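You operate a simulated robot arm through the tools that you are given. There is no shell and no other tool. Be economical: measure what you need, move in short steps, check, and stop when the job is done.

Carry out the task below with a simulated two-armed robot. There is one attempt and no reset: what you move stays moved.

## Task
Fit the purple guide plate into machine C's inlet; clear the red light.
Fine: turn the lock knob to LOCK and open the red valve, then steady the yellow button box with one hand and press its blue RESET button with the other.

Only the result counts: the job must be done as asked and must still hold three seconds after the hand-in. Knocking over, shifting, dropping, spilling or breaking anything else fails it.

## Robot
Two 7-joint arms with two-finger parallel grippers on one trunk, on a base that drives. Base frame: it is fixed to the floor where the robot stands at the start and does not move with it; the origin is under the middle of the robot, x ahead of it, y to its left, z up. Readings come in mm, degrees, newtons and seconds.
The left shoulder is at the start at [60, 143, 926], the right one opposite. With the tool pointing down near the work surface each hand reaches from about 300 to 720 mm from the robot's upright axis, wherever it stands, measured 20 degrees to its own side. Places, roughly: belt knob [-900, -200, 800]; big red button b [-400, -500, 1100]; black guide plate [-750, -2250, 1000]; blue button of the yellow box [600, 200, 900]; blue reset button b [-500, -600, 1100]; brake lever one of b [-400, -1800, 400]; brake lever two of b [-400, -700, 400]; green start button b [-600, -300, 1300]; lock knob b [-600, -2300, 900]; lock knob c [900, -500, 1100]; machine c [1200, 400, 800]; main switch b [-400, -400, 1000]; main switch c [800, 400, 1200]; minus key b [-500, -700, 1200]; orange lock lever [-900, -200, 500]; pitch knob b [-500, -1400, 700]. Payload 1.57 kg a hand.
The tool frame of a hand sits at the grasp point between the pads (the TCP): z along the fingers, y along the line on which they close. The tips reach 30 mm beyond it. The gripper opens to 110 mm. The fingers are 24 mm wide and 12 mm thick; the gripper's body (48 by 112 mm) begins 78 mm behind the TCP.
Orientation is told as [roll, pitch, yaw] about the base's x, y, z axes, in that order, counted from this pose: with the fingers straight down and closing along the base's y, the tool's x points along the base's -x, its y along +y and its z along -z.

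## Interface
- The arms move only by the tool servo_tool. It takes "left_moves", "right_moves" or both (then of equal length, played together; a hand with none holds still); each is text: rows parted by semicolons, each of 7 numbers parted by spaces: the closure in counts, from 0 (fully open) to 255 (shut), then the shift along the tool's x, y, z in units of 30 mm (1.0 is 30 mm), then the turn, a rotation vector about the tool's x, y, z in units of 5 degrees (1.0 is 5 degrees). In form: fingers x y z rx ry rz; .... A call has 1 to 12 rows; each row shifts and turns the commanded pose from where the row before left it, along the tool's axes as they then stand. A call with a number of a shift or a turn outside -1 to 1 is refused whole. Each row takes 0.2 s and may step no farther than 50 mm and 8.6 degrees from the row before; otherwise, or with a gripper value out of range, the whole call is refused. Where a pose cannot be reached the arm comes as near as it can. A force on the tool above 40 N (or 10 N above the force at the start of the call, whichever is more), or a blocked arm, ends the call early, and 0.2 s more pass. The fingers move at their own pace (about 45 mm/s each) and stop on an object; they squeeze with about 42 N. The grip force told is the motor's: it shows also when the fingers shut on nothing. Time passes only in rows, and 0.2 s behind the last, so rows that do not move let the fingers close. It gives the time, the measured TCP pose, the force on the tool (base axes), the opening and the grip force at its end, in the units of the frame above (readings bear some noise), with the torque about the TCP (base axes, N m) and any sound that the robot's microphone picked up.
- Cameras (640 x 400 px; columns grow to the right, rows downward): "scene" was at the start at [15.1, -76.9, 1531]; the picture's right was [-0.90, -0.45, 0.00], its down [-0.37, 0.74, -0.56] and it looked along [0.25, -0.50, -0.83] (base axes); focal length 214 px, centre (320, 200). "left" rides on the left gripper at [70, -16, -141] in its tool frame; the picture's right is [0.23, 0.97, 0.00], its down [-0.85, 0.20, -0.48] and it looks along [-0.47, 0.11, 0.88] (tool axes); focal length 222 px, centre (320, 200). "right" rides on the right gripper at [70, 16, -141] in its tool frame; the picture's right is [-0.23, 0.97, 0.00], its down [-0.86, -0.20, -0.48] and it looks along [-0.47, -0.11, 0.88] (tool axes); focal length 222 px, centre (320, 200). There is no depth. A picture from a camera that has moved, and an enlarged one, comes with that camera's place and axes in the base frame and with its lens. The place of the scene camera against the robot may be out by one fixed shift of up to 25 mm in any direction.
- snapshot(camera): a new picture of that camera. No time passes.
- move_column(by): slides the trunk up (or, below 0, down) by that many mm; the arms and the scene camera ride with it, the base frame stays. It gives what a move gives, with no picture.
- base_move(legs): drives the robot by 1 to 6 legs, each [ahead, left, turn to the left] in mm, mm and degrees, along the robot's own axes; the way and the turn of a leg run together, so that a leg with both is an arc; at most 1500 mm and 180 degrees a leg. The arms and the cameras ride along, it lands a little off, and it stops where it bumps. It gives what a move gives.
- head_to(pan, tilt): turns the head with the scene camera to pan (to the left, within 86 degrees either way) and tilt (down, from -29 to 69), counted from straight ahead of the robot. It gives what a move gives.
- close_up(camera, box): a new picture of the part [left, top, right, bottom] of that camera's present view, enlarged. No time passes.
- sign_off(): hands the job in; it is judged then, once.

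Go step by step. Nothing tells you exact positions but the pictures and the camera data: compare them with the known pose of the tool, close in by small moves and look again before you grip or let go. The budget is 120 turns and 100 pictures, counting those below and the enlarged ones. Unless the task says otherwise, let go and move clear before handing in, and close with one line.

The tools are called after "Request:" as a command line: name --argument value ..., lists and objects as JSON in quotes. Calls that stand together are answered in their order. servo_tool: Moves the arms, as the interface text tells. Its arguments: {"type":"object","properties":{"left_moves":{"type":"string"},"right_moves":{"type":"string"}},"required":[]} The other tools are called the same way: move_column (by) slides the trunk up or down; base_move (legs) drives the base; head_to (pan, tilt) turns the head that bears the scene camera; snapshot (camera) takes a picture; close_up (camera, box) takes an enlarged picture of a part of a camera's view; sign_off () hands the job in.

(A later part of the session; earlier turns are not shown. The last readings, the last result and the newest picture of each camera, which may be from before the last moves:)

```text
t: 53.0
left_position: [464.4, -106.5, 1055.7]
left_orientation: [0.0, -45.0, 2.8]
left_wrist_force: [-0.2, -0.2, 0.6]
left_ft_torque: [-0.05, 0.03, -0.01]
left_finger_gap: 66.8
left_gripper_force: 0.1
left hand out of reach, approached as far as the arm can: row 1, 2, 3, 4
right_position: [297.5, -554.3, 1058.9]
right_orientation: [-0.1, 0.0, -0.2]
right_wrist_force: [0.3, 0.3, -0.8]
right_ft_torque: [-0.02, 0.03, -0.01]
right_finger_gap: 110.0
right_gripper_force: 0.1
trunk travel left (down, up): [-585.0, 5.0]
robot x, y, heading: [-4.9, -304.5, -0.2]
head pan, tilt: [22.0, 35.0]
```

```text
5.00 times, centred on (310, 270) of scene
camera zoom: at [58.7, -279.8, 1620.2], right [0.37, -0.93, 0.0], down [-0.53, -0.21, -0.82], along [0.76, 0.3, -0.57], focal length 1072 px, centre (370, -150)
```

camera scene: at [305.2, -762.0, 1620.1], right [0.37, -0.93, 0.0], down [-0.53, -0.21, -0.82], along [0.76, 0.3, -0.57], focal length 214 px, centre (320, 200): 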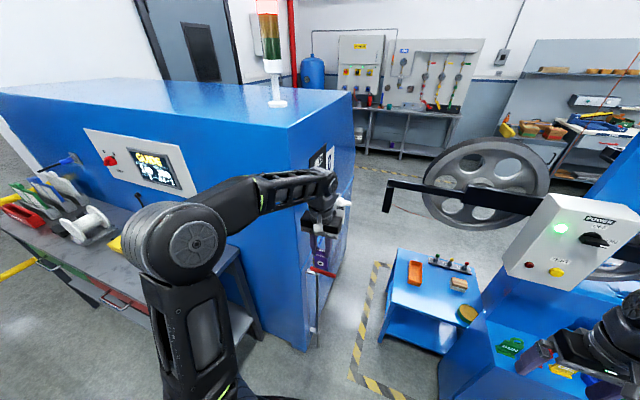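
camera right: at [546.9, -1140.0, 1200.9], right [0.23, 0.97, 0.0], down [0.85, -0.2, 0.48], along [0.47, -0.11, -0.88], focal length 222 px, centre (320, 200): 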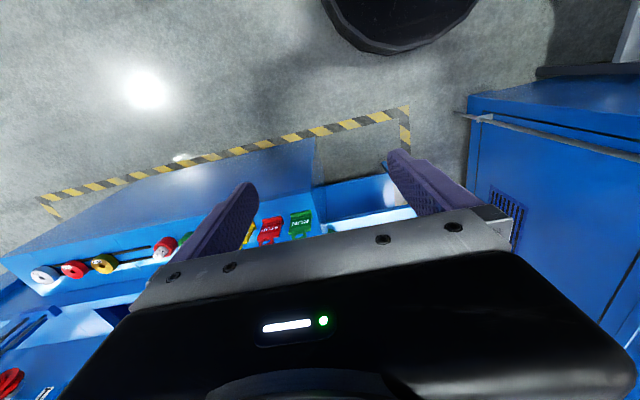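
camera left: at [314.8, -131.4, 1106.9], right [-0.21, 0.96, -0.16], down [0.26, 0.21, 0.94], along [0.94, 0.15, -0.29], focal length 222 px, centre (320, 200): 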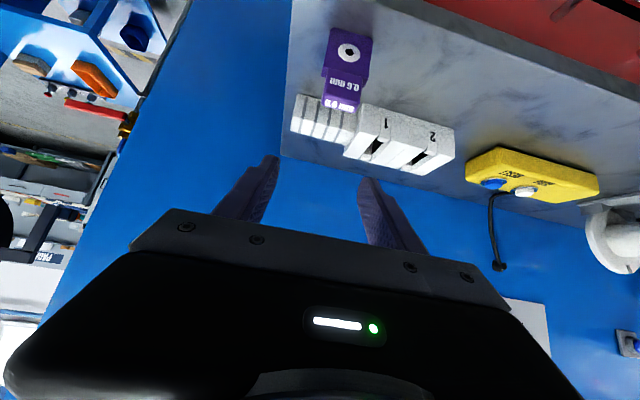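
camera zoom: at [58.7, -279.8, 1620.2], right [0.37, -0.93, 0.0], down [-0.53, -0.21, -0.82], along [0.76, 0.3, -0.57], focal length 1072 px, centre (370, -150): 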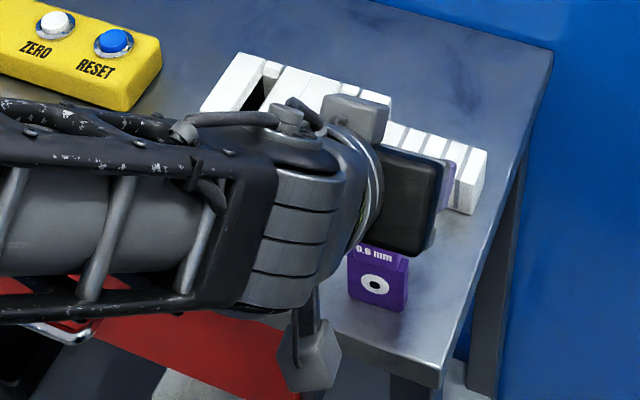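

The tilted hand is too folded here; I'll back the base 120 mm and then bring the hand forward to the tab.

Request:
base_move --legs '[[-120, 0, 0]]'

Request:
servo_tool --left_moves "100 -0.7 0 0.7 0 0 0;100 -0.7 0 0.7 0 0 0;100 0 0 0 0 0 0"

Request:
snapshot --camera "left"

```text
t: 54.4
left_position: [352.7, -105.9, 1054.7]
left_orientation: [0.1, -44.9, 2.7]
left_wrist_force: [0.4, -0.5, -0.5]
left_ft_torque: [0.01, 0.0, -0.01]
left_finger_gap: 66.8
left_gripper_force: 0.1
right_position: [186.6, -554.3, 1058.8]
right_orientation: [0.0, 0.0, -0.2]
right_wrist_force: [0.1, -0.7, 0.0]
right_ft_torque: [-0.01, 0.06, 0.01]
right_finger_gap: 110.0
right_gripper_force: 0.1
trunk travel left (down, up): [-585.0, 5.0]
robot x, y, heading: [-120.5, -298.1, 0.2]
head pan, tilt: [22.0, 35.0]
stopped in leg 1: the robot was blocked; the commanded pose is now the measured one
```

```text
t: 55.2
left_position: [410.5, -101.8, 1054.8]
left_orientation: [0.1, -44.9, 2.9]
left_wrist_force: [0.7, -0.7, 0.7]
left_ft_torque: [-0.01, 0.0, 0.0]
left_finger_gap: 66.9
left_gripper_force: 0.1
right_position: [184.4, -553.6, 1059.3]
right_orientation: [0.1, 0.0, -0.3]
right_wrist_force: [0.9, -0.6, -0.6]
right_ft_torque: [0.03, 0.02, 0.02]
right_finger_gap: 109.8
right_gripper_force: 0.0
trunk travel left (down, up): [-585.0, 5.0]
robot x, y, heading: [-124.2, -297.1, -0.3]
head pan, tilt: [22.0, 35.0]
```

```text
66 pictures are left
camera left: at [261.2, -127.1, 1106.7], right [-0.21, 0.96, -0.16], down [0.26, 0.21, 0.94], along [0.94, 0.16, -0.29], focal length 222 px, centre (320, 200)
```

left: 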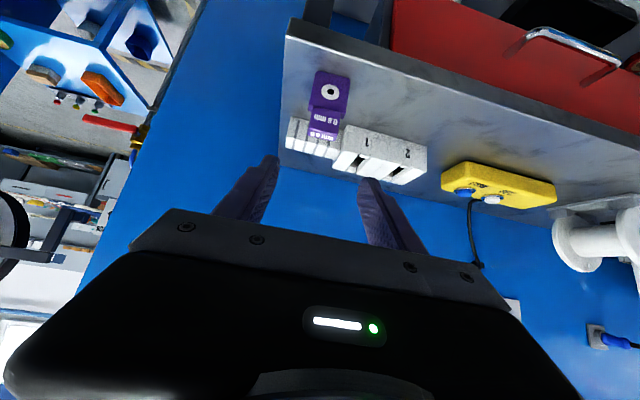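

I'll move the tilted fingers diagonally down so they straddle the tab, stopping slightly high to check.

Request:
servo_tool --left_moves "100 0.127 0.05 0.97 0 0 0;100 0.127 0.05 0.97 0 0 0;100 0.127 0.05 0.97 0 0 0;100 0 0 0 0 0 0"

Request:
close_up --camera "left" --box '[200, 50, 440, 230]'

Request:
snapshot --camera "scene"

```text
t: 56.2
left_position: [464.0, -95.7, 985.9]
left_orientation: [0.0, -45.0, 2.8]
left_wrist_force: [0.1, 0.6, -0.4]
left_ft_torque: [-0.03, -0.04, 0.0]
left_finger_gap: 66.7
left_gripper_force: 0.0
right_position: [183.8, -553.3, 1059.9]
right_orientation: [0.0, -0.1, -0.2]
right_wrist_force: [0.1, 0.4, 0.1]
right_ft_torque: [0.01, -0.07, 0.03]
right_finger_gap: 109.9
right_gripper_force: 0.0
trunk travel left (down, up): [-585.0, 5.0]
robot x, y, heading: [-120.2, -301.5, -0.0]
head pan, tilt: [22.0, 35.0]
```

```text
2.22 times, centred on (320, 140) of left
camera zoom: at [313.8, -120.0, 1037.4], right [-0.21, 0.96, -0.16], down [0.26, 0.21, 0.94], along [0.94, 0.16, -0.29], focal length 494 px, centre (320, 333)
```

zoom: 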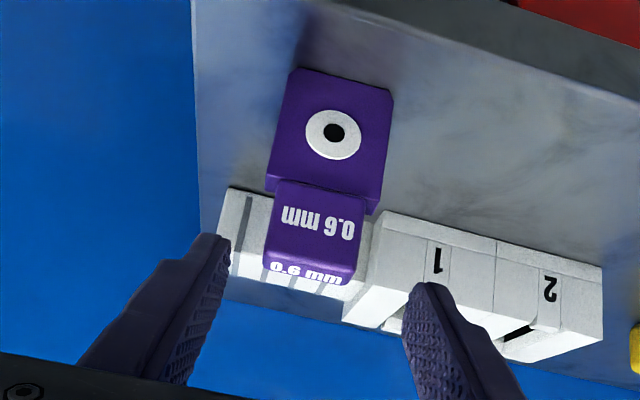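

```text
64 pictures are left
camera scene: at [-54.8, -279.6, 1620.2], right [0.37, -0.93, 0.0], down [-0.53, -0.21, -0.82], along [0.76, 0.3, -0.57], focal length 214 px, centre (320, 200)
```

scene: 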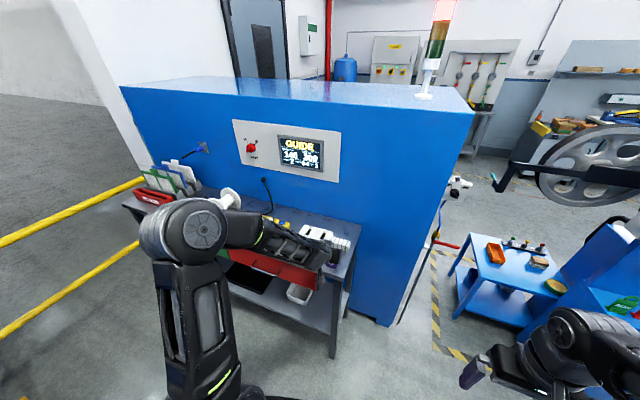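

The tab centre is at about [480, -101, 949] with the shoulder near z 935. I'll lower to TCP [464.5, -101, 969.5] and close.

Request:
servo_tool --left_moves "100 0 -0.19 0 0 0 0;100 0.37 0 0.4 0 0 0;100 0 0 0 0 0 0;180 0 0 0 0 0 0;255 0 0 0 0 0 0;255 0 0 0 0 0 0;255 0 0 0 0 0 0;255 0 0 0 0 0 0;255 0 0 0 0 0 0"

Request:
close_up --camera "left" --box '[200, 50, 440, 230]'

```text
t: 58.2
left_position: [464.1, -99.2, 969.0]
left_orientation: [0.0, -44.9, 2.9]
left_wrist_force: [-0.6, -0.7, -0.6]
left_ft_torque: [-0.03, 0.04, -0.02]
left_finger_gap: 33.0
left_gripper_force: 41.4
right_position: [185.9, -554.1, 1059.2]
right_orientation: [0.1, 0.0, -0.2]
right_wrist_force: [0.0, -0.3, 0.0]
right_ft_torque: [0.01, 0.0, -0.05]
right_finger_gap: 109.9
right_gripper_force: 0.0
trunk travel left (down, up): [-585.0, 5.0]
robot x, y, heading: [-120.4, -297.9, 0.1]
head pan, tilt: [22.0, 35.0]
```

```text
2.22 times, centred on (320, 140) of left
camera zoom: at [315.1, -125.8, 1020.6], right [-0.21, 0.96, -0.16], down [0.26, 0.21, 0.94], along [0.94, 0.15, -0.29], focal length 494 px, centre (320, 333)
```

zoom: 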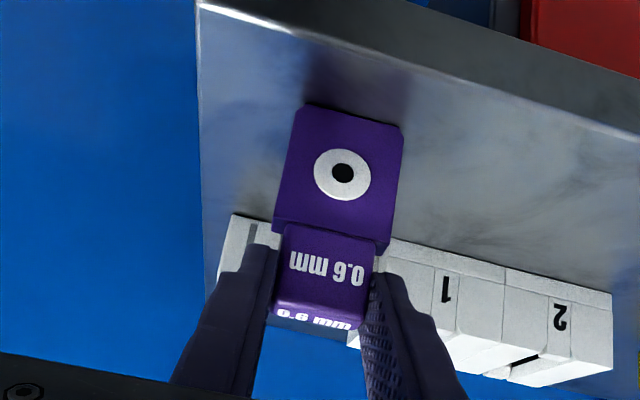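

Gripped at 45°. I'll lift, raise to about 1240 and retract the hand.

Request:
servo_tool --left_moves "255 -0.35 0 -0.35 0 0 0;255 -0.7 0 -0.7 0 0 0;255 -0.7 0 -0.7 0 0 0;255 -0.7 0 -0.7 0 0 0;255 -0.7 0 -0.7 0 0 0;255 -0.7 0 -0.7 0 0 0;255 -0.7 0 -0.7 0 0 0;255 -0.7 0 -0.7 0 0 0;255 -0.7 0 -0.7 0 0 0;255 -0.7 0 -0.7 0 0 0;255 0 0 0 0 0 0"

Request:
servo_tool --left_moves "255 0.7 0 -0.7 0 0 0;255 0.7 0 -0.7 0 0 0;255 0.7 0 -0.7 0 0 0;255 0.7 0 -0.7 0 0 0;255 0.7 0 -0.7 0 0 0;255 0.7 0 -0.7 0 0 0;255 0 0 0 0 0 0"

Request:
servo_tool --left_moves "255 0 0 0 -0.7 0 -0.7;255 0 0 0 -0.7 0 -0.7;255 0 0 0 -0.7 0 -0.7;255 0 0 0 -0.7 0 -0.7;255 0 0 0 -0.7 0 -0.7;255 0 0 0 -0.7 0 -0.7;255 0 0 0 -0.7 0 -0.7;255 0 0 0 -0.7 0 -0.7;255 0 0 0 -0.7 0 -0.7;255 0 0 0 -0.7 0 -0.7;255 0 0 0 -0.7 0 -0.7;255 0 0 0 0 0 0"

```text
t: 60.6
left_position: [465.0, -100.3, 1250.9]
left_orientation: [-0.1, -45.0, 2.8]
left_wrist_force: [-0.4, 0.2, -1.0]
left_ft_torque: [0.01, 0.0, 0.01]
left_finger_gap: 33.1
left_gripper_force: 41.1
right_position: [185.1, -553.5, 1059.5]
right_orientation: [0.0, 0.1, -0.2]
right_wrist_force: [-0.1, 0.4, 0.3]
right_ft_torque: [-0.03, -0.02, -0.01]
right_finger_gap: 110.1
right_gripper_force: 0.1
trunk travel left (down, up): [-585.0, 5.0]
robot x, y, heading: [-115.8, -298.0, -0.4]
head pan, tilt: [22.0, 35.0]
```

```text
t: 62.2
left_position: [288.1, -110.1, 1252.0]
left_orientation: [0.0, -44.8, 2.6]
left_wrist_force: [0.0, -0.1, -0.7]
left_ft_torque: [0.0, 0.02, 0.01]
left_finger_gap: 32.8
left_gripper_force: 40.7
right_position: [185.7, -554.5, 1060.0]
right_orientation: [0.0, 0.0, -0.2]
right_wrist_force: [-0.2, 0.7, -0.3]
right_ft_torque: [-0.05, 0.02, -0.01]
right_finger_gap: 110.2
right_gripper_force: 0.2
trunk travel left (down, up): [-585.0, 5.0]
robot x, y, heading: [-116.7, -294.8, -0.3]
head pan, tilt: [22.0, 35.0]
```

```text
t: 64.8
left_position: [286.9, -108.9, 1251.2]
left_orientation: [0.0, -44.9, 57.3]
left_wrist_force: [-0.6, 1.2, -1.3]
left_ft_torque: [-0.02, 0.05, -0.03]
left_finger_gap: 32.8
left_gripper_force: 41.3
right_position: [184.1, -552.8, 1060.8]
right_orientation: [0.1, 0.1, -0.3]
right_wrist_force: [-0.3, 0.1, -0.4]
right_ft_torque: [-0.02, 0.04, -0.01]
right_finger_gap: 110.0
right_gripper_force: 0.0
trunk travel left (down, up): [-585.0, 5.0]
robot x, y, heading: [-119.2, -300.3, -0.1]
head pan, tilt: [22.0, 35.0]
```

Plate is turned to nearly the right direction. I'll drive right, turn 25° left and advance to x≈500, then look.

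Request:
base_move --legs '[[0, -580, 0], [0, 0, 25], [562, -262, 0]]'

Request:
head_to --pan 0 --tilt 35

Request:
snapshot --camera "scene"

Request:
snapshot --camera "left"

```text
t: 69.7
left_position: [167.4, -543.5, 1251.7]
left_orientation: [0.0, -45.0, 82.3]
left_wrist_force: [0.6, -0.6, -0.9]
left_ft_torque: [-0.01, 0.0, 0.01]
left_finger_gap: 32.9
left_gripper_force: 40.8
right_position: [265.1, -989.9, 1059.5]
right_orientation: [0.1, 0.1, 24.9]
right_wrist_force: [-0.5, -0.3, -1.3]
right_ft_torque: [-0.01, -0.01, 0.0]
right_finger_gap: 110.1
right_gripper_force: 0.0
trunk travel left (down, up): [-585.0, 5.0]
robot x, y, heading: [-121.0, -890.5, 25.1]
head pan, tilt: [22.0, 35.0]
stopped in leg 3: the robot was blocked; the commanded pose is now the measured one
```

```text
t: 70.5
left_position: [167.9, -544.4, 1251.1]
left_orientation: [0.0, -45.1, 82.5]
left_wrist_force: [-0.6, 0.3, -0.1]
left_ft_torque: [-0.04, -0.04, 0.03]
left_finger_gap: 32.9
left_gripper_force: 41.1
right_position: [264.8, -989.3, 1059.1]
right_orientation: [-0.1, 0.0, 24.9]
right_wrist_force: [-0.8, 0.3, -0.4]
right_ft_torque: [-0.01, 0.03, 0.01]
right_finger_gap: 110.2
right_gripper_force: 0.0
trunk travel left (down, up): [-585.0, 5.0]
robot x, y, heading: [-119.1, -887.6, 24.7]
head pan, tilt: [0.0, 35.0]
```

```text
62 pictures are left
camera scene: at [-53.0, -876.4, 1620.2], right [0.42, -0.91, 0.0], down [-0.52, -0.24, -0.82], along [0.74, 0.35, -0.57], focal length 214 px, centre (320, 200)
```

scene: 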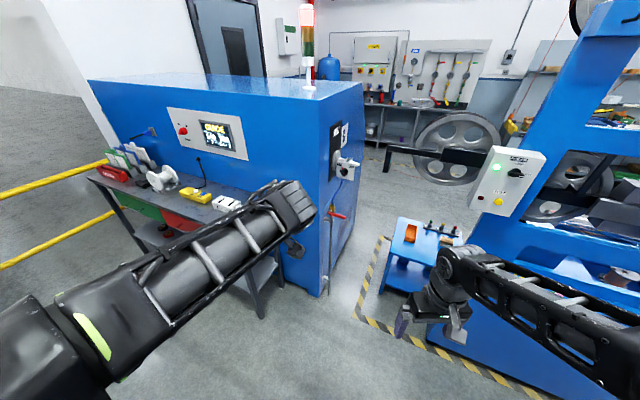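

```text
61 pictures are left
camera left: at [163.7, -695.8, 1303.2], right [-0.99, -0.03, -0.16], down [-0.16, 0.29, 0.94], along [0.02, 0.96, -0.29], focal length 222 px, centre (320, 200)
```

left: 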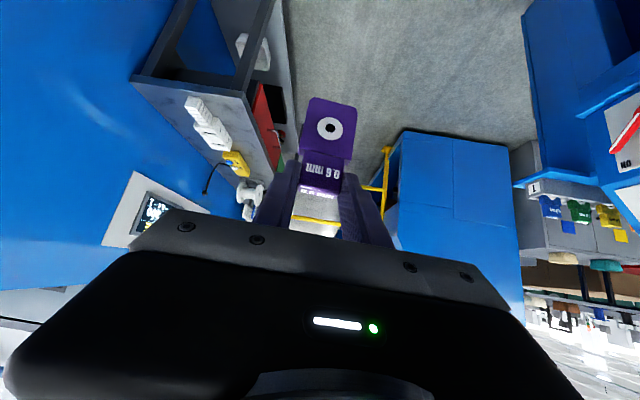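

The base seems to be touching the machine behind it. I'll pull straight ahead first.

Request:
base_move --legs '[[100, 0, 0]]'

```text
t: 71.7
left_position: [261.0, -500.9, 1251.0]
left_orientation: [0.2, -44.8, 82.3]
left_wrist_force: [0.3, 0.2, -0.2]
left_ft_torque: [0.0, 0.08, 0.0]
left_finger_gap: 32.8
left_gripper_force: 41.2
right_position: [357.1, -946.1, 1059.0]
right_orientation: [0.0, 0.1, 25.0]
right_wrist_force: [-0.5, 0.6, -0.9]
right_ft_torque: [0.01, 0.06, 0.0]
right_finger_gap: 110.0
right_gripper_force: 0.0
trunk travel left (down, up): [-585.0, 5.0]
robot x, y, heading: [-27.0, -845.2, 24.8]
head pan, tilt: [0.0, 35.0]
```

Freed. Now I'll advance to about x=500.

Request:
base_move --legs '[[460, -259, 0]]'

Request:
snapshot --camera "scene"

Request:
snapshot --camera "left"

```text
t: 74.7
left_position: [789.1, -541.7, 1251.4]
left_orientation: [0.2, -45.0, 82.3]
left_wrist_force: [0.7, -0.1, -1.5]
left_ft_torque: [0.02, -0.02, 0.02]
left_finger_gap: 33.1
left_gripper_force: 41.8
right_position: [884.0, -987.3, 1059.0]
right_orientation: [0.1, 0.0, 24.9]
right_wrist_force: [0.3, -0.5, 0.7]
right_ft_torque: [-0.02, 0.04, 0.01]
right_finger_gap: 109.9
right_gripper_force: 0.1
trunk travel left (down, up): [-585.0, 5.0]
robot x, y, heading: [499.5, -887.2, 24.6]
head pan, tilt: [0.0, 35.0]
```

```text
60 pictures are left
camera scene: at [567.3, -874.1, 1620.1], right [0.42, -0.91, 0.0], down [-0.52, -0.24, -0.82], along [0.74, 0.34, -0.57], focal length 214 px, centre (320, 200)
```

scene: 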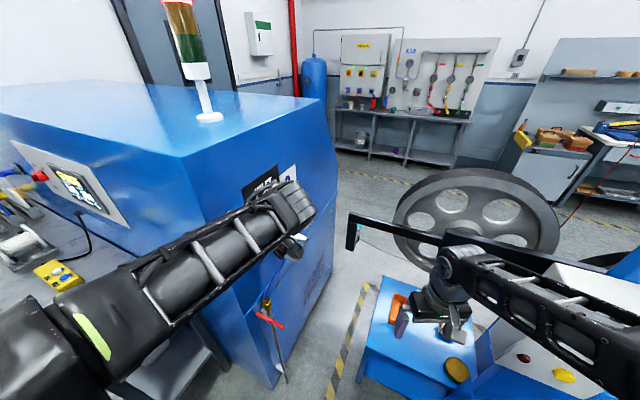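

```text
59 pictures are left
camera left: at [784.1, -693.7, 1303.1], right [-0.99, -0.03, -0.16], down [-0.16, 0.29, 0.94], along [0.02, 0.96, -0.29], focal length 222 px, centre (320, 200)
```

left: 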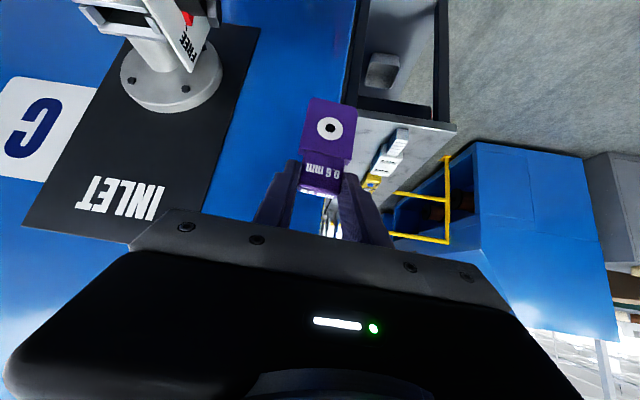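

The inlet is at the upper left of the hand camera. I'll straighten the yaw to 90°, move the left hand +x by ~120 mm and tuck the right hand back a bit from the black arm.

Request:
servo_tool --left_moves "255 0 -1 0 0 0 0;255 0 -1 0 0 0 0;255 0 -1 0 0 0 0;255 0 -1 0 0 0 0;255 0 0 0 -0.7 0 -0.7;255 0 0 0 -0.39 0 -0.39;255 0 0 0 0 0 0" --right_moves "0 0.6 0 0 0 0 0;0 0.6 0 0 0 0 0;0 0.6 0 0 0 0 0;0 0 -0.5 0 0 0 0;0 0 0 0 0 0 0;0 0 0 0 0 0 0;0 0 0 0 0 0 0"

Request:
snapshot --camera "left"

```text
t: 76.3
left_position: [906.2, -558.5, 1252.1]
left_orientation: [0.0, -44.9, 90.2]
left_wrist_force: [0.2, 0.1, -0.3]
left_ft_torque: [-0.01, -0.01, 0.0]
left_finger_gap: 32.8
left_gripper_force: 40.9
right_position: [841.0, -1023.3, 1060.1]
right_orientation: [0.0, 0.0, 24.8]
right_wrist_force: [0.4, 1.3, 1.0]
right_ft_torque: [0.0, 0.01, -0.01]
right_finger_gap: 110.1
right_gripper_force: 0.1
trunk travel left (down, up): [-585.0, 5.0]
robot x, y, heading: [501.4, -886.9, 24.7]
head pan, tilt: [0.0, 35.0]
```

```text
58 pictures are left
camera left: at [922.5, -708.7, 1303.8], right [-0.97, -0.16, -0.16], down [-0.2, 0.27, 0.94], along [-0.11, 0.95, -0.29], focal length 222 px, centre (320, 200)
```

left: 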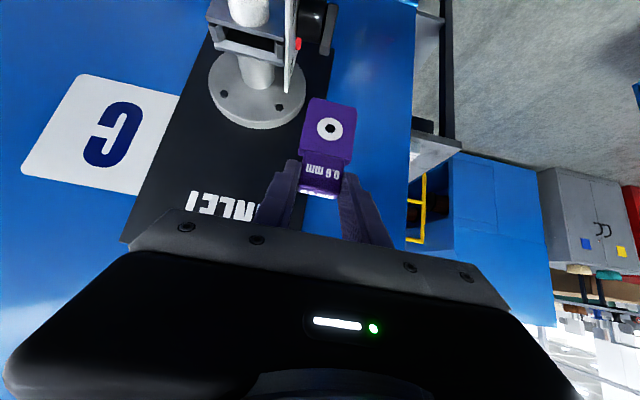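

Request:
close_up --camera "left" --box '[190, 0, 370, 130]'

```text
3.08 times, centred on (280, 65) of left
camera zoom: at [922.5, -708.7, 1303.8], right [-0.97, -0.16, -0.16], down [-0.2, 0.27, 0.94], along [-0.11, 0.95, -0.29], focal length 684 px, centre (443, 615)
```

zoom: 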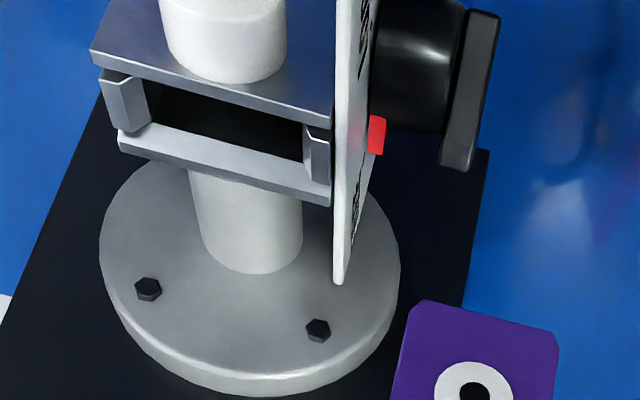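

The slot centre is at about [986, -561, 1135], ~44 mm wide in x. I'll move above it while keeping the height and look again.

Request:
servo_tool --left_moves "255 0.21 -0.9 -0.21 0 0 0;255 0.21 -0.9 -0.21 0 0 0;255 0 -0.8 0 0 0 0;255 0 0 0 0 0 0"

Request:
snapshot --camera "left"

Request:
close_up --camera "left" --box '[240, 0, 420, 130]'

Request:
close_up --camera "scene" --box '[240, 150, 400, 280]'

```text
t: 77.3
left_position: [942.9, -571.1, 1252.3]
left_orientation: [0.0, -45.1, 90.0]
left_wrist_force: [0.2, 0.4, -1.0]
left_ft_torque: [-0.02, -0.02, 0.02]
left_finger_gap: 32.7
left_gripper_force: 40.6
left hand out of reach, approached as far as the arm can: row 2, 3
right_position: [841.1, -1024.6, 1060.1]
right_orientation: [0.1, 0.0, 24.8]
right_wrist_force: [-0.2, 0.1, 0.1]
right_ft_torque: [0.0, 0.02, -0.03]
right_finger_gap: 110.0
right_gripper_force: 0.1
trunk travel left (down, up): [-585.0, 5.0]
robot x, y, heading: [503.4, -886.5, 25.1]
head pan, tilt: [0.0, 35.0]
```

```text
56 pictures are left
camera left: at [958.3, -721.5, 1303.5], right [-0.97, -0.16, -0.16], down [-0.2, 0.27, 0.94], along [-0.11, 0.95, -0.29], focal length 222 px, centre (320, 200)
```

left: 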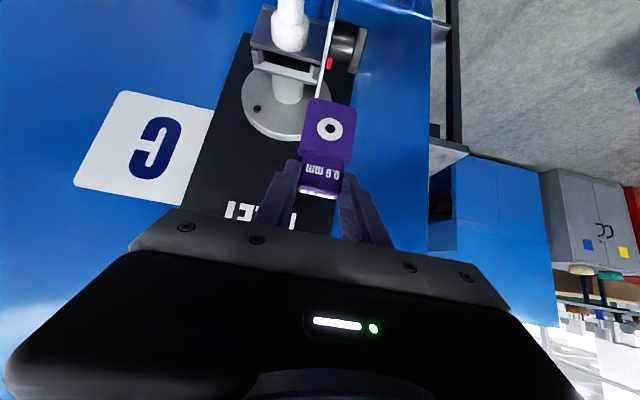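

```text
3.08 times, centred on (330, 65) of left
camera zoom: at [958.3, -721.5, 1303.5], right [-0.97, -0.16, -0.16], down [-0.2, 0.27, 0.94], along [-0.11, 0.95, -0.29], focal length 684 px, centre (289, 615)
```

zoom: 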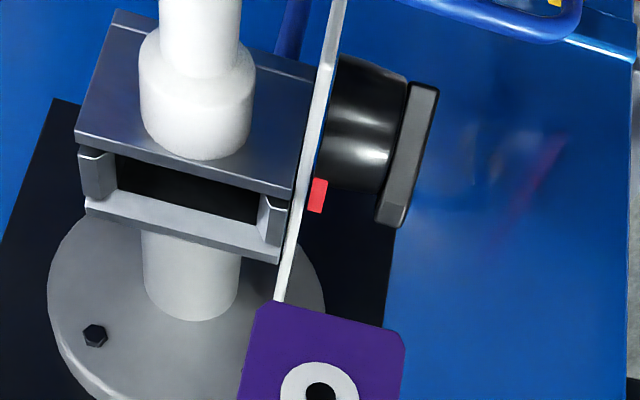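

```text
3.08 times, centred on (320, 215) of scene
camera zoom: at [566.1, -874.0, 1620.2], right [0.42, -0.91, 0.0], down [-0.52, -0.24, -0.82], along [0.74, 0.34, -0.57], focal length 660 px, centre (320, 154)
```

zoom: 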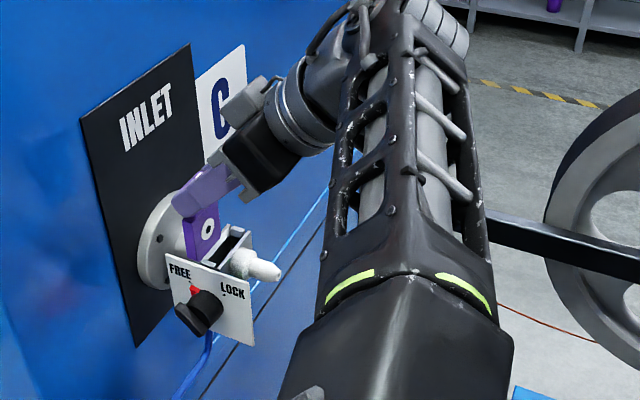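

Reach-limited at x=943, and the slot now triangulates to about [994, -537, 1109]. I'll shift the base 55 mm in +x.

Request:
base_move --legs '[[50, -23, 0]]'

Request:
close_up --camera "left" --box '[240, 0, 420, 130]'

Request:
close_up --camera "scene" --box '[240, 190, 340, 260]'

```text
t: 78.3
left_position: [998.9, -571.0, 1250.5]
left_orientation: [0.1, -45.0, 89.9]
left_wrist_force: [0.8, 0.0, -1.2]
left_ft_torque: [0.02, -0.01, 0.06]
left_finger_gap: 32.9
left_gripper_force: 41.1
right_position: [896.6, -1024.2, 1059.1]
right_orientation: [0.0, 0.1, 24.8]
right_wrist_force: [0.2, 0.0, -0.2]
right_ft_torque: [-0.01, 0.07, 0.0]
right_finger_gap: 110.2
right_gripper_force: 0.1
trunk travel left (down, up): [-585.0, 5.0]
robot x, y, heading: [551.3, -890.9, 24.8]
head pan, tilt: [0.0, 35.0]
```

```text
3.08 times, centred on (330, 65) of left
camera zoom: at [1015.0, -721.8, 1302.5], right [-0.97, -0.16, -0.16], down [-0.2, 0.27, 0.94], along [-0.11, 0.95, -0.29], focal length 684 px, centre (289, 615)
```

zoom: 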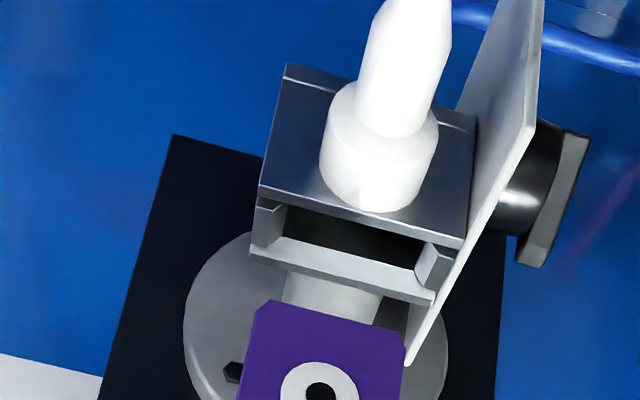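

```text
5.71 times, centred on (290, 225) of scene
camera zoom: at [623.4, -874.2, 1620.0], right [0.42, -0.91, 0.0], down [-0.52, -0.24, -0.82], along [0.74, 0.34, -0.57], focal length 1226 px, centre (491, 57)
```

zoom: 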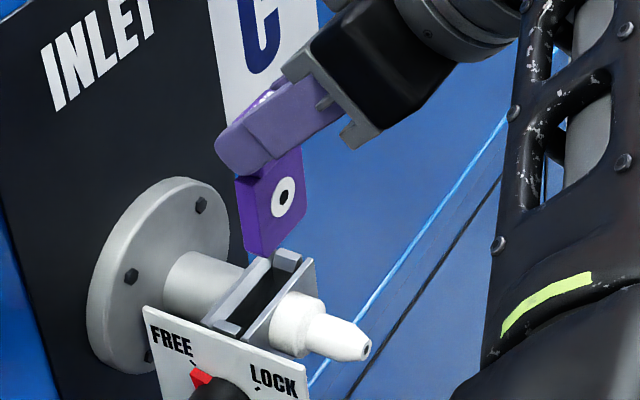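

Slot confirmed near [994, -538, 1110]. I'll zoom more to compare the plate's angle with the slot's.

Request:
close_up --camera "left" --box '[300, 40, 390, 105]'

```text
6.15 times, centred on (345, 72) of left
camera zoom: at [1015.0, -721.8, 1302.5], right [-0.97, -0.16, -0.16], down [-0.2, 0.27, 0.94], along [-0.11, 0.95, -0.29], focal length 1367 px, centre (166, 985)
```

zoom: 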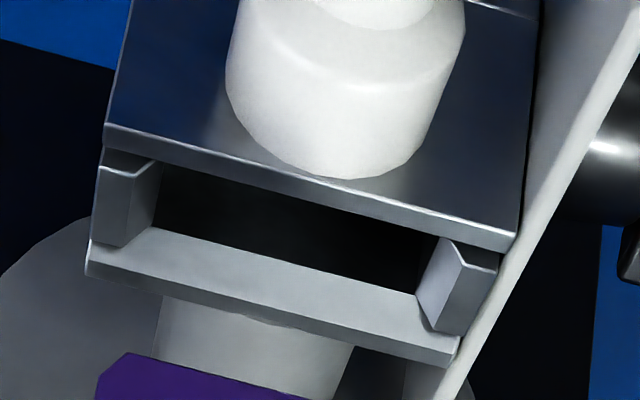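

Request:
close_up --camera "left" --box '[290, 90, 380, 155]'

Request:
close_up --camera "scene" --box '[260, 205, 310, 240]'

```text
6.15 times, centred on (335, 122) of left
camera zoom: at [1015.0, -721.8, 1302.5], right [-0.97, -0.16, -0.16], down [-0.2, 0.27, 0.94], along [-0.11, 0.95, -0.29], focal length 1367 px, centre (228, 677)
```

zoom: 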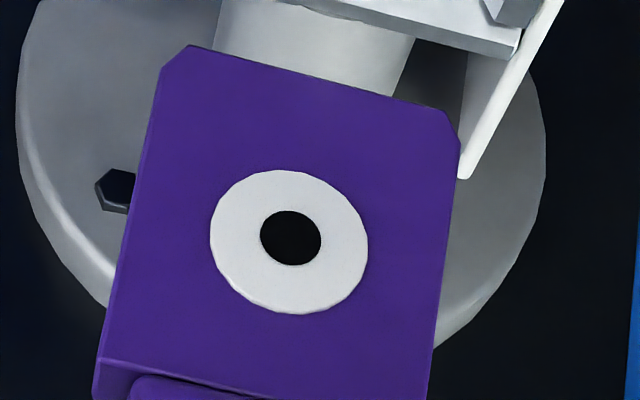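

```text
11.43 times, centred on (285, 222) of scene
camera zoom: at [623.4, -874.2, 1620.0], right [0.42, -0.91, 0.0], down [-0.52, -0.24, -0.82], along [0.74, 0.34, -0.57], focal length 2451 px, centre (720, -57)
```

zoom: 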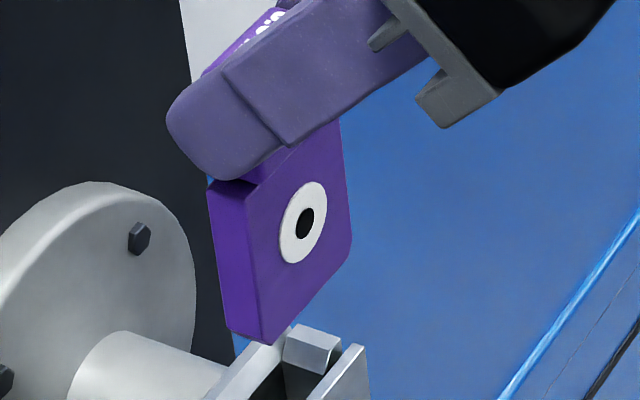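

Plate and slot are parallel; plate thickness ~10 mm, slot ~13.5 mm. I'll shift −5 mm in x, +20 mm in y and lower 38 mm, then recheck.

Request:
servo_tool --left_moves "255 0.212 0.177 0.683 0 0 0;255 0.212 0 0.683 0 0 0;255 0 0 0 0 0 0"

Request:
close_up --camera "left" --box '[275, 30, 395, 115]'

Request:
close_up --camera "scene" --box '[255, 215, 305, 250]'

```text
t: 79.1
left_position: [993.5, -550.4, 1213.6]
left_orientation: [0.0, -45.0, 90.0]
left_wrist_force: [0.3, 0.9, 0.1]
left_ft_torque: [0.03, 0.01, 0.0]
left_finger_gap: 32.6
left_gripper_force: 41.1
right_position: [895.0, -1023.5, 1059.6]
right_orientation: [-0.1, 0.0, 24.8]
right_wrist_force: [-0.1, -0.6, 0.6]
right_ft_torque: [0.0, 0.0, -0.01]
right_finger_gap: 110.0
right_gripper_force: 0.1
trunk travel left (down, up): [-585.0, 5.0]
robot x, y, heading: [550.2, -890.6, 25.1]
head pan, tilt: [0.0, 35.0]
```

```text
4.71 times, centred on (335, 72) of left
camera zoom: at [1007.7, -701.9, 1265.2], right [-0.97, -0.16, -0.16], down [-0.2, 0.27, 0.94], along [-0.11, 0.95, -0.29], focal length 1045 px, centre (249, 800)
```

zoom: 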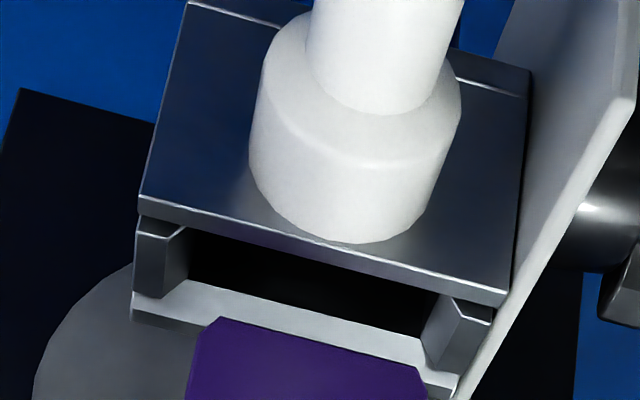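

```text
11.43 times, centred on (280, 232) of scene
camera zoom: at [620.6, -874.3, 1620.2], right [0.42, -0.91, 0.0], down [-0.52, -0.24, -0.82], along [0.74, 0.34, -0.57], focal length 2451 px, centre (777, -171)
```

zoom: 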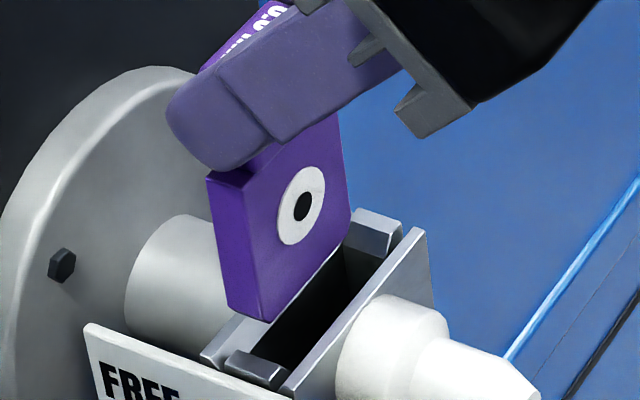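

The scene view says the plate must come about 9.5 mm outward (−y) and then down. I'll shift it, lowering only 5 mm, and check.

Request:
servo_tool --left_moves "255 0.342 -0.05 -0.106 0 0 0;255 0 0 0 0 0 0"

Request:
close_up --camera "left" --box '[275, 40, 395, 125]'

Request:
close_up --camera "scene" --box '[255, 215, 305, 250]'

```text
t: 79.7
left_position: [994.0, -559.7, 1209.6]
left_orientation: [0.0, -44.9, 89.9]
left_wrist_force: [0.1, 0.1, -0.9]
left_ft_torque: [-0.01, 0.0, 0.0]
left_finger_gap: 32.8
left_gripper_force: 40.9
right_position: [895.3, -1023.4, 1060.6]
right_orientation: [0.0, 0.0, 24.7]
right_wrist_force: [0.6, -0.3, -0.3]
right_ft_torque: [0.0, 0.03, 0.01]
right_finger_gap: 110.1
right_gripper_force: 0.0
trunk travel left (down, up): [-585.0, 5.0]
robot x, y, heading: [558.0, -885.8, 24.6]
head pan, tilt: [0.0, 35.0]
```

```text
4.71 times, centred on (335, 82) of left
camera zoom: at [1009.3, -711.0, 1260.4], right [-0.97, -0.16, -0.16], down [-0.2, 0.27, 0.94], along [-0.11, 0.95, -0.29], focal length 1045 px, centre (249, 753)
```

zoom: 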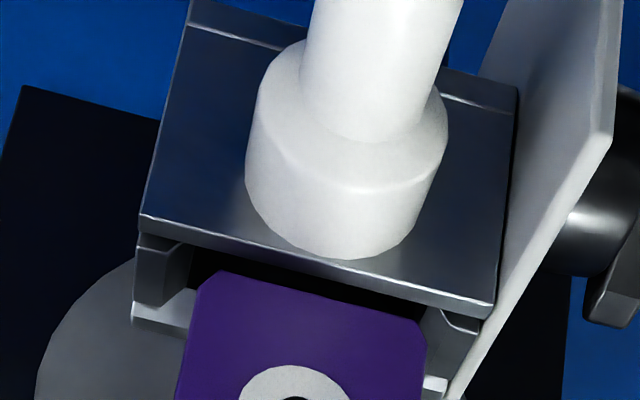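

```text
11.43 times, centred on (280, 232) of scene
camera zoom: at [620.8, -873.9, 1620.2], right [0.42, -0.91, 0.0], down [-0.52, -0.24, -0.82], along [0.74, 0.34, -0.57], focal length 2451 px, centre (777, -171)
```

zoom: 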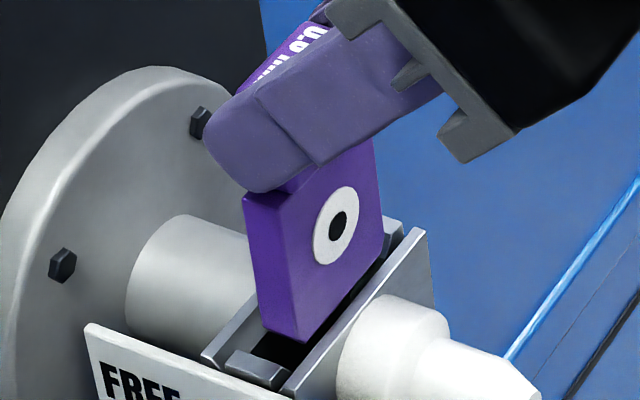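

Well aligned over the slot. I'll lower gently 12 mm and watch the force.

Request:
servo_tool --left_moves "255 0.07 0 0.07 0 0 0;255 0.07 0 0.07 0 0 0;255 0.07 0 0.07 0 0 0;255 0.07 0 0.07 0 0 0;255 0 0 0 0 0 0"

Request:
close_up --camera "scene" --box '[255, 215, 305, 250]'

```text
t: 80.9
left_position: [993.1, -558.0, 1196.6]
left_orientation: [0.0, -45.1, 90.0]
left_wrist_force: [-0.7, 12.9, -0.1]
left_ft_torque: [1.15, 0.11, -0.06]
left_finger_gap: 32.8
left_gripper_force: 40.5
right_position: [894.8, -1022.3, 1059.0]
right_orientation: [-0.1, 0.0, 25.0]
right_wrist_force: [0.7, 0.0, 0.6]
right_ft_torque: [0.0, -0.01, -0.01]
right_finger_gap: 110.0
right_gripper_force: 0.0
trunk travel left (down, up): [-585.0, 5.0]
robot x, y, heading: [555.9, -888.4, 25.0]
head pan, tilt: [0.0, 35.0]
```

```text
11.43 times, centred on (280, 232) of scene
camera zoom: at [620.4, -871.8, 1620.0], right [0.42, -0.91, 0.0], down [-0.52, -0.24, -0.82], along [0.74, 0.34, -0.57], focal length 2451 px, centre (777, -171)
```

zoom: 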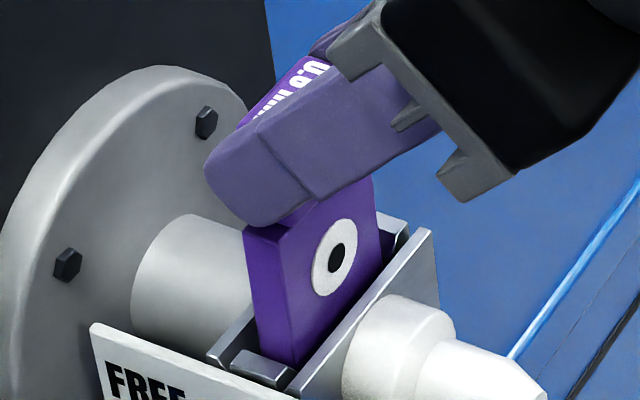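

It's entering; a +13 N y-force means it rubs the nozzle-side wall, so I'll shift +2 mm in y and continue down.

Request:
servo_tool --left_moves "255 -0.047 0 0.047 0 0 0;255 0.05 0 0.05 0 0 0;255 0.07 0 0.07 0 0 0;255 0.07 0 0.07 0 0 0;255 0 0 0 0 0 0"

```text
t: 82.1
left_position: [995.7, -557.9, 1188.5]
left_orientation: [0.0, -44.8, 90.0]
left_wrist_force: [0.6, 10.4, 2.3]
left_ft_torque: [0.81, -0.05, 0.05]
left_finger_gap: 32.9
left_gripper_force: 40.7
right_position: [895.4, -1023.8, 1060.6]
right_orientation: [0.0, 0.0, 24.8]
right_wrist_force: [-0.3, 0.2, 0.3]
right_ft_torque: [0.03, 0.0, -0.01]
right_finger_gap: 110.2
right_gripper_force: 0.1
trunk travel left (down, up): [-585.0, 5.0]
robot x, y, heading: [554.5, -884.9, 24.6]
head pan, tilt: [0.0, 35.0]
```

Request:
servo_tool --left_moves "255 -0.035 0 0.035 0 0 0;255 0 0 0 0 0 0;255 0.07 0 0.07 0 0 0;255 0.07 0 0.07 0 0 0;255 0.07 0 0.07 0 0 0;255 0 0 0 0 0 0"

Request:
close_up --camera "scene" --box '[255, 215, 305, 250]'

```text
t: 83.5
left_position: [993.1, -556.3, 1179.3]
left_orientation: [0.0, -45.1, 90.0]
left_wrist_force: [0.6, -0.1, -0.3]
left_ft_torque: [-0.01, 0.02, 0.01]
left_finger_gap: 32.9
left_gripper_force: 41.3
right_position: [894.6, -1023.3, 1058.4]
right_orientation: [0.0, 0.0, 24.8]
right_wrist_force: [-0.6, -0.5, -0.4]
right_ft_torque: [-0.01, 0.03, -0.05]
right_finger_gap: 109.6
right_gripper_force: 0.1
trunk travel left (down, up): [-585.0, 5.0]
robot x, y, heading: [554.3, -885.7, 24.8]
head pan, tilt: [0.0, 35.0]
```

```text
11.43 times, centred on (280, 232) of scene
camera zoom: at [620.7, -874.3, 1620.2], right [0.42, -0.91, 0.0], down [-0.52, -0.24, -0.82], along [0.74, 0.34, -0.57], focal length 2451 px, centre (777, -171)
```

zoom: 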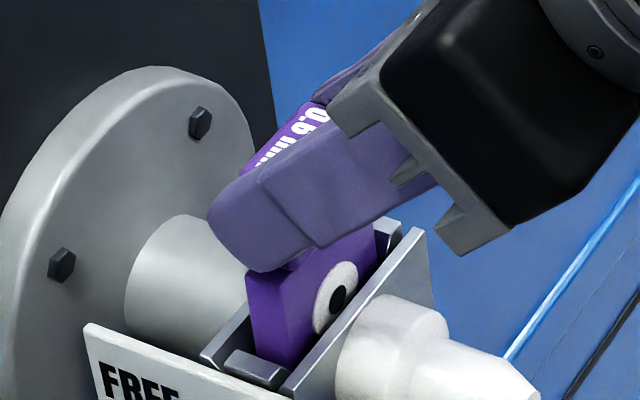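

Force is gone and it slides freely. Continue lowering 15 mm, then slowly until it seats.

Request:
servo_tool --left_moves "255 0.07 0 0.07 0 0 0;255 0.07 0 0.07 0 0 0;255 0.07 0 0.07 0 0 0;255 0.07 0 0.07 0 0 0;255 0.07 0 0.07 0 0 0;255 0 0 0 0 0 0"

Request:
servo_tool --left_moves "255 0.05 0 0.05 0 0 0;255 0.05 0 0.05 0 0 0;255 0.05 0 0.05 0 0 0;255 0 0 0 0 0 0"

Request:
close_up --camera "scene" --box '[255, 215, 305, 250]'

```text
t: 84.9
left_position: [993.8, -556.9, 1164.4]
left_orientation: [0.1, -45.0, 90.1]
left_wrist_force: [-0.1, -1.1, -0.8]
left_ft_torque: [-0.05, 0.0, 0.0]
left_finger_gap: 32.9
left_gripper_force: 41.3
right_position: [894.6, -1023.1, 1059.9]
right_orientation: [-0.1, 0.0, 24.7]
right_wrist_force: [0.8, -0.4, -0.6]
right_ft_torque: [0.01, 0.0, 0.04]
right_finger_gap: 110.0
right_gripper_force: 0.0
trunk travel left (down, up): [-585.0, 5.0]
robot x, y, heading: [556.3, -882.7, 24.5]
head pan, tilt: [0.0, 35.0]
```

```text
t: 85.9
left_position: [993.4, -557.3, 1159.9]
left_orientation: [-0.2, -45.1, 90.1]
left_wrist_force: [2.9, 1.0, 11.7]
left_ft_torque: [0.23, -0.2, 0.0]
left_finger_gap: 33.2
left_gripper_force: 41.0
right_position: [893.6, -1025.2, 1060.7]
right_orientation: [0.1, -0.1, 24.8]
right_wrist_force: [-0.7, 0.2, -0.1]
right_ft_torque: [-0.01, 0.02, -0.02]
right_finger_gap: 110.0
right_gripper_force: 0.0
trunk travel left (down, up): [-585.0, 5.0]
robot x, y, heading: [556.2, -886.6, 24.7]
head pan, tilt: [0.0, 35.0]
```

```text
11.43 times, centred on (280, 232) of scene
camera zoom: at [620.0, -874.8, 1620.4], right [0.42, -0.91, 0.0], down [-0.52, -0.24, -0.82], along [0.74, 0.34, -0.57], focal length 2451 px, centre (777, -171)
```

zoom: 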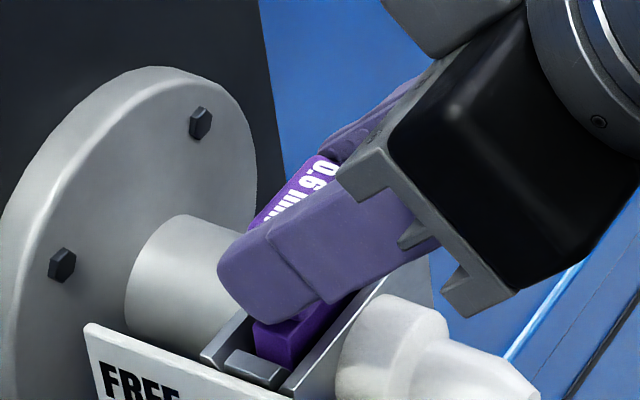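

Contact of 12 N. I'll push slightly more to confirm it's the seat.

Request:
servo_tool --left_moves "255 0.03 0 0.03 0 0 0;255 0.03 0 0.03 0 0 0;255 0.03 0 0.03 0 0 0;255 0 0 0 0 0 0"

Request:
close_up --camera "left" --box '[260, 40, 400, 140]'

```text
t: 86.9
left_position: [993.1, -557.9, 1158.8]
left_orientation: [-0.4, -45.4, 90.2]
left_wrist_force: [7.4, 1.5, 38.1]
left_ft_torque: [0.62, -0.28, -0.19]
left_finger_gap: 33.3
left_gripper_force: 40.6
right_position: [894.3, -1025.3, 1060.0]
right_orientation: [0.0, -0.1, 24.8]
right_wrist_force: [-0.5, -0.7, -0.4]
right_ft_torque: [0.01, 0.02, 0.0]
right_finger_gap: 109.7
right_gripper_force: 0.1
trunk travel left (down, up): [-585.0, 5.0]
robot x, y, heading: [553.3, -886.1, 24.7]
head pan, tilt: [0.0, 35.0]
```

```text
4.00 times, centred on (330, 90) of left
camera zoom: at [1008.1, -708.9, 1209.3], right [-0.97, -0.16, -0.17], down [-0.2, 0.26, 0.94], along [-0.11, 0.95, -0.29], focal length 888 px, centre (280, 640)
```

zoom: 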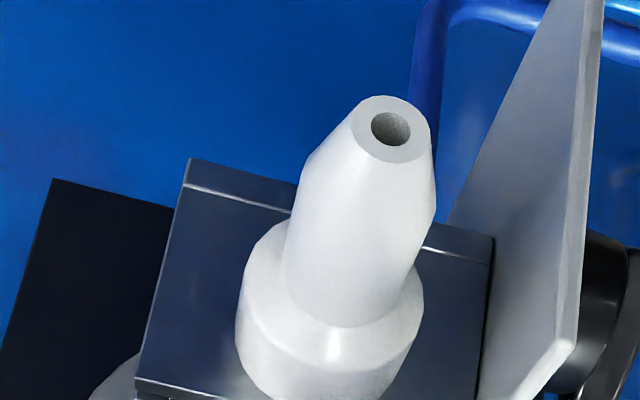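

It's seated firmly (rigid at 38 N). I'll relax, open moderately and withdraw along the finger axis.

Request:
servo_tool --left_moves "255 -0.035 0 -0.035 0 0 0;140 0 0 0 0 0 0;140 0 0 0 0 0 0;140 0 0 0 0 0 0;140 0 0 -0.5 0 0 0;140 0 0 -0.8 0 0 0;140 0 0 -1 0 0 0;140 0 0 -1 0 0 0;140 0 0 0 0 0 0"

Request:
close_up --camera "scene" --box '[240, 190, 360, 275]'

Request:
snapshot --camera "left"

```text
t: 88.9
left_position: [994.4, -620.4, 1218.7]
left_orientation: [-0.1, -45.1, 90.0]
left_wrist_force: [0.5, -0.7, 0.8]
left_ft_torque: [0.01, 0.0, 0.02]
left_finger_gap: 49.7
left_gripper_force: 0.1
left hand out of reach, approached as far as the arm can: row 8
right_position: [895.6, -1024.2, 1059.1]
right_orientation: [0.0, 0.0, 24.8]
right_wrist_force: [0.6, 0.1, -0.2]
right_ft_torque: [-0.03, 0.04, -0.01]
right_finger_gap: 109.9
right_gripper_force: 0.0
trunk travel left (down, up): [-585.0, 5.0]
robot x, y, heading: [551.7, -887.1, 24.7]
head pan, tilt: [0.0, 35.0]
```

```text
4.71 times, centred on (300, 232) of scene
camera zoom: at [621.2, -875.0, 1620.1], right [0.42, -0.91, 0.0], down [-0.52, -0.24, -0.82], along [0.74, 0.34, -0.57], focal length 1009 px, centre (414, 47)
```

zoom: 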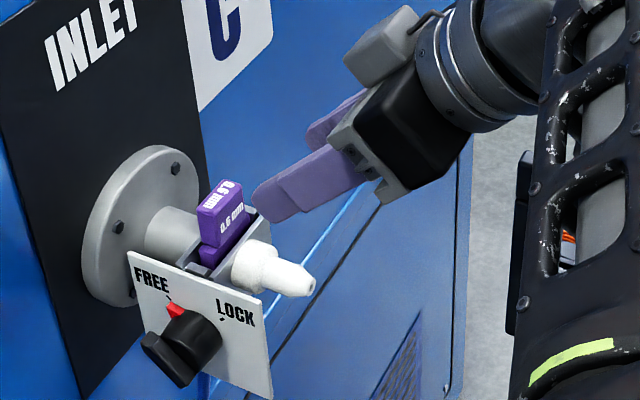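

```text
39 pictures are left
camera left: at [1009.0, -771.8, 1270.6], right [-0.97, -0.16, -0.16], down [-0.2, 0.27, 0.94], along [-0.11, 0.95, -0.29], focal length 222 px, centre (320, 200)
```

left: 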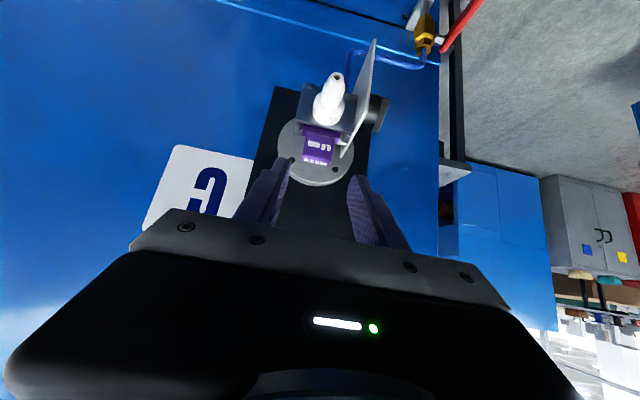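

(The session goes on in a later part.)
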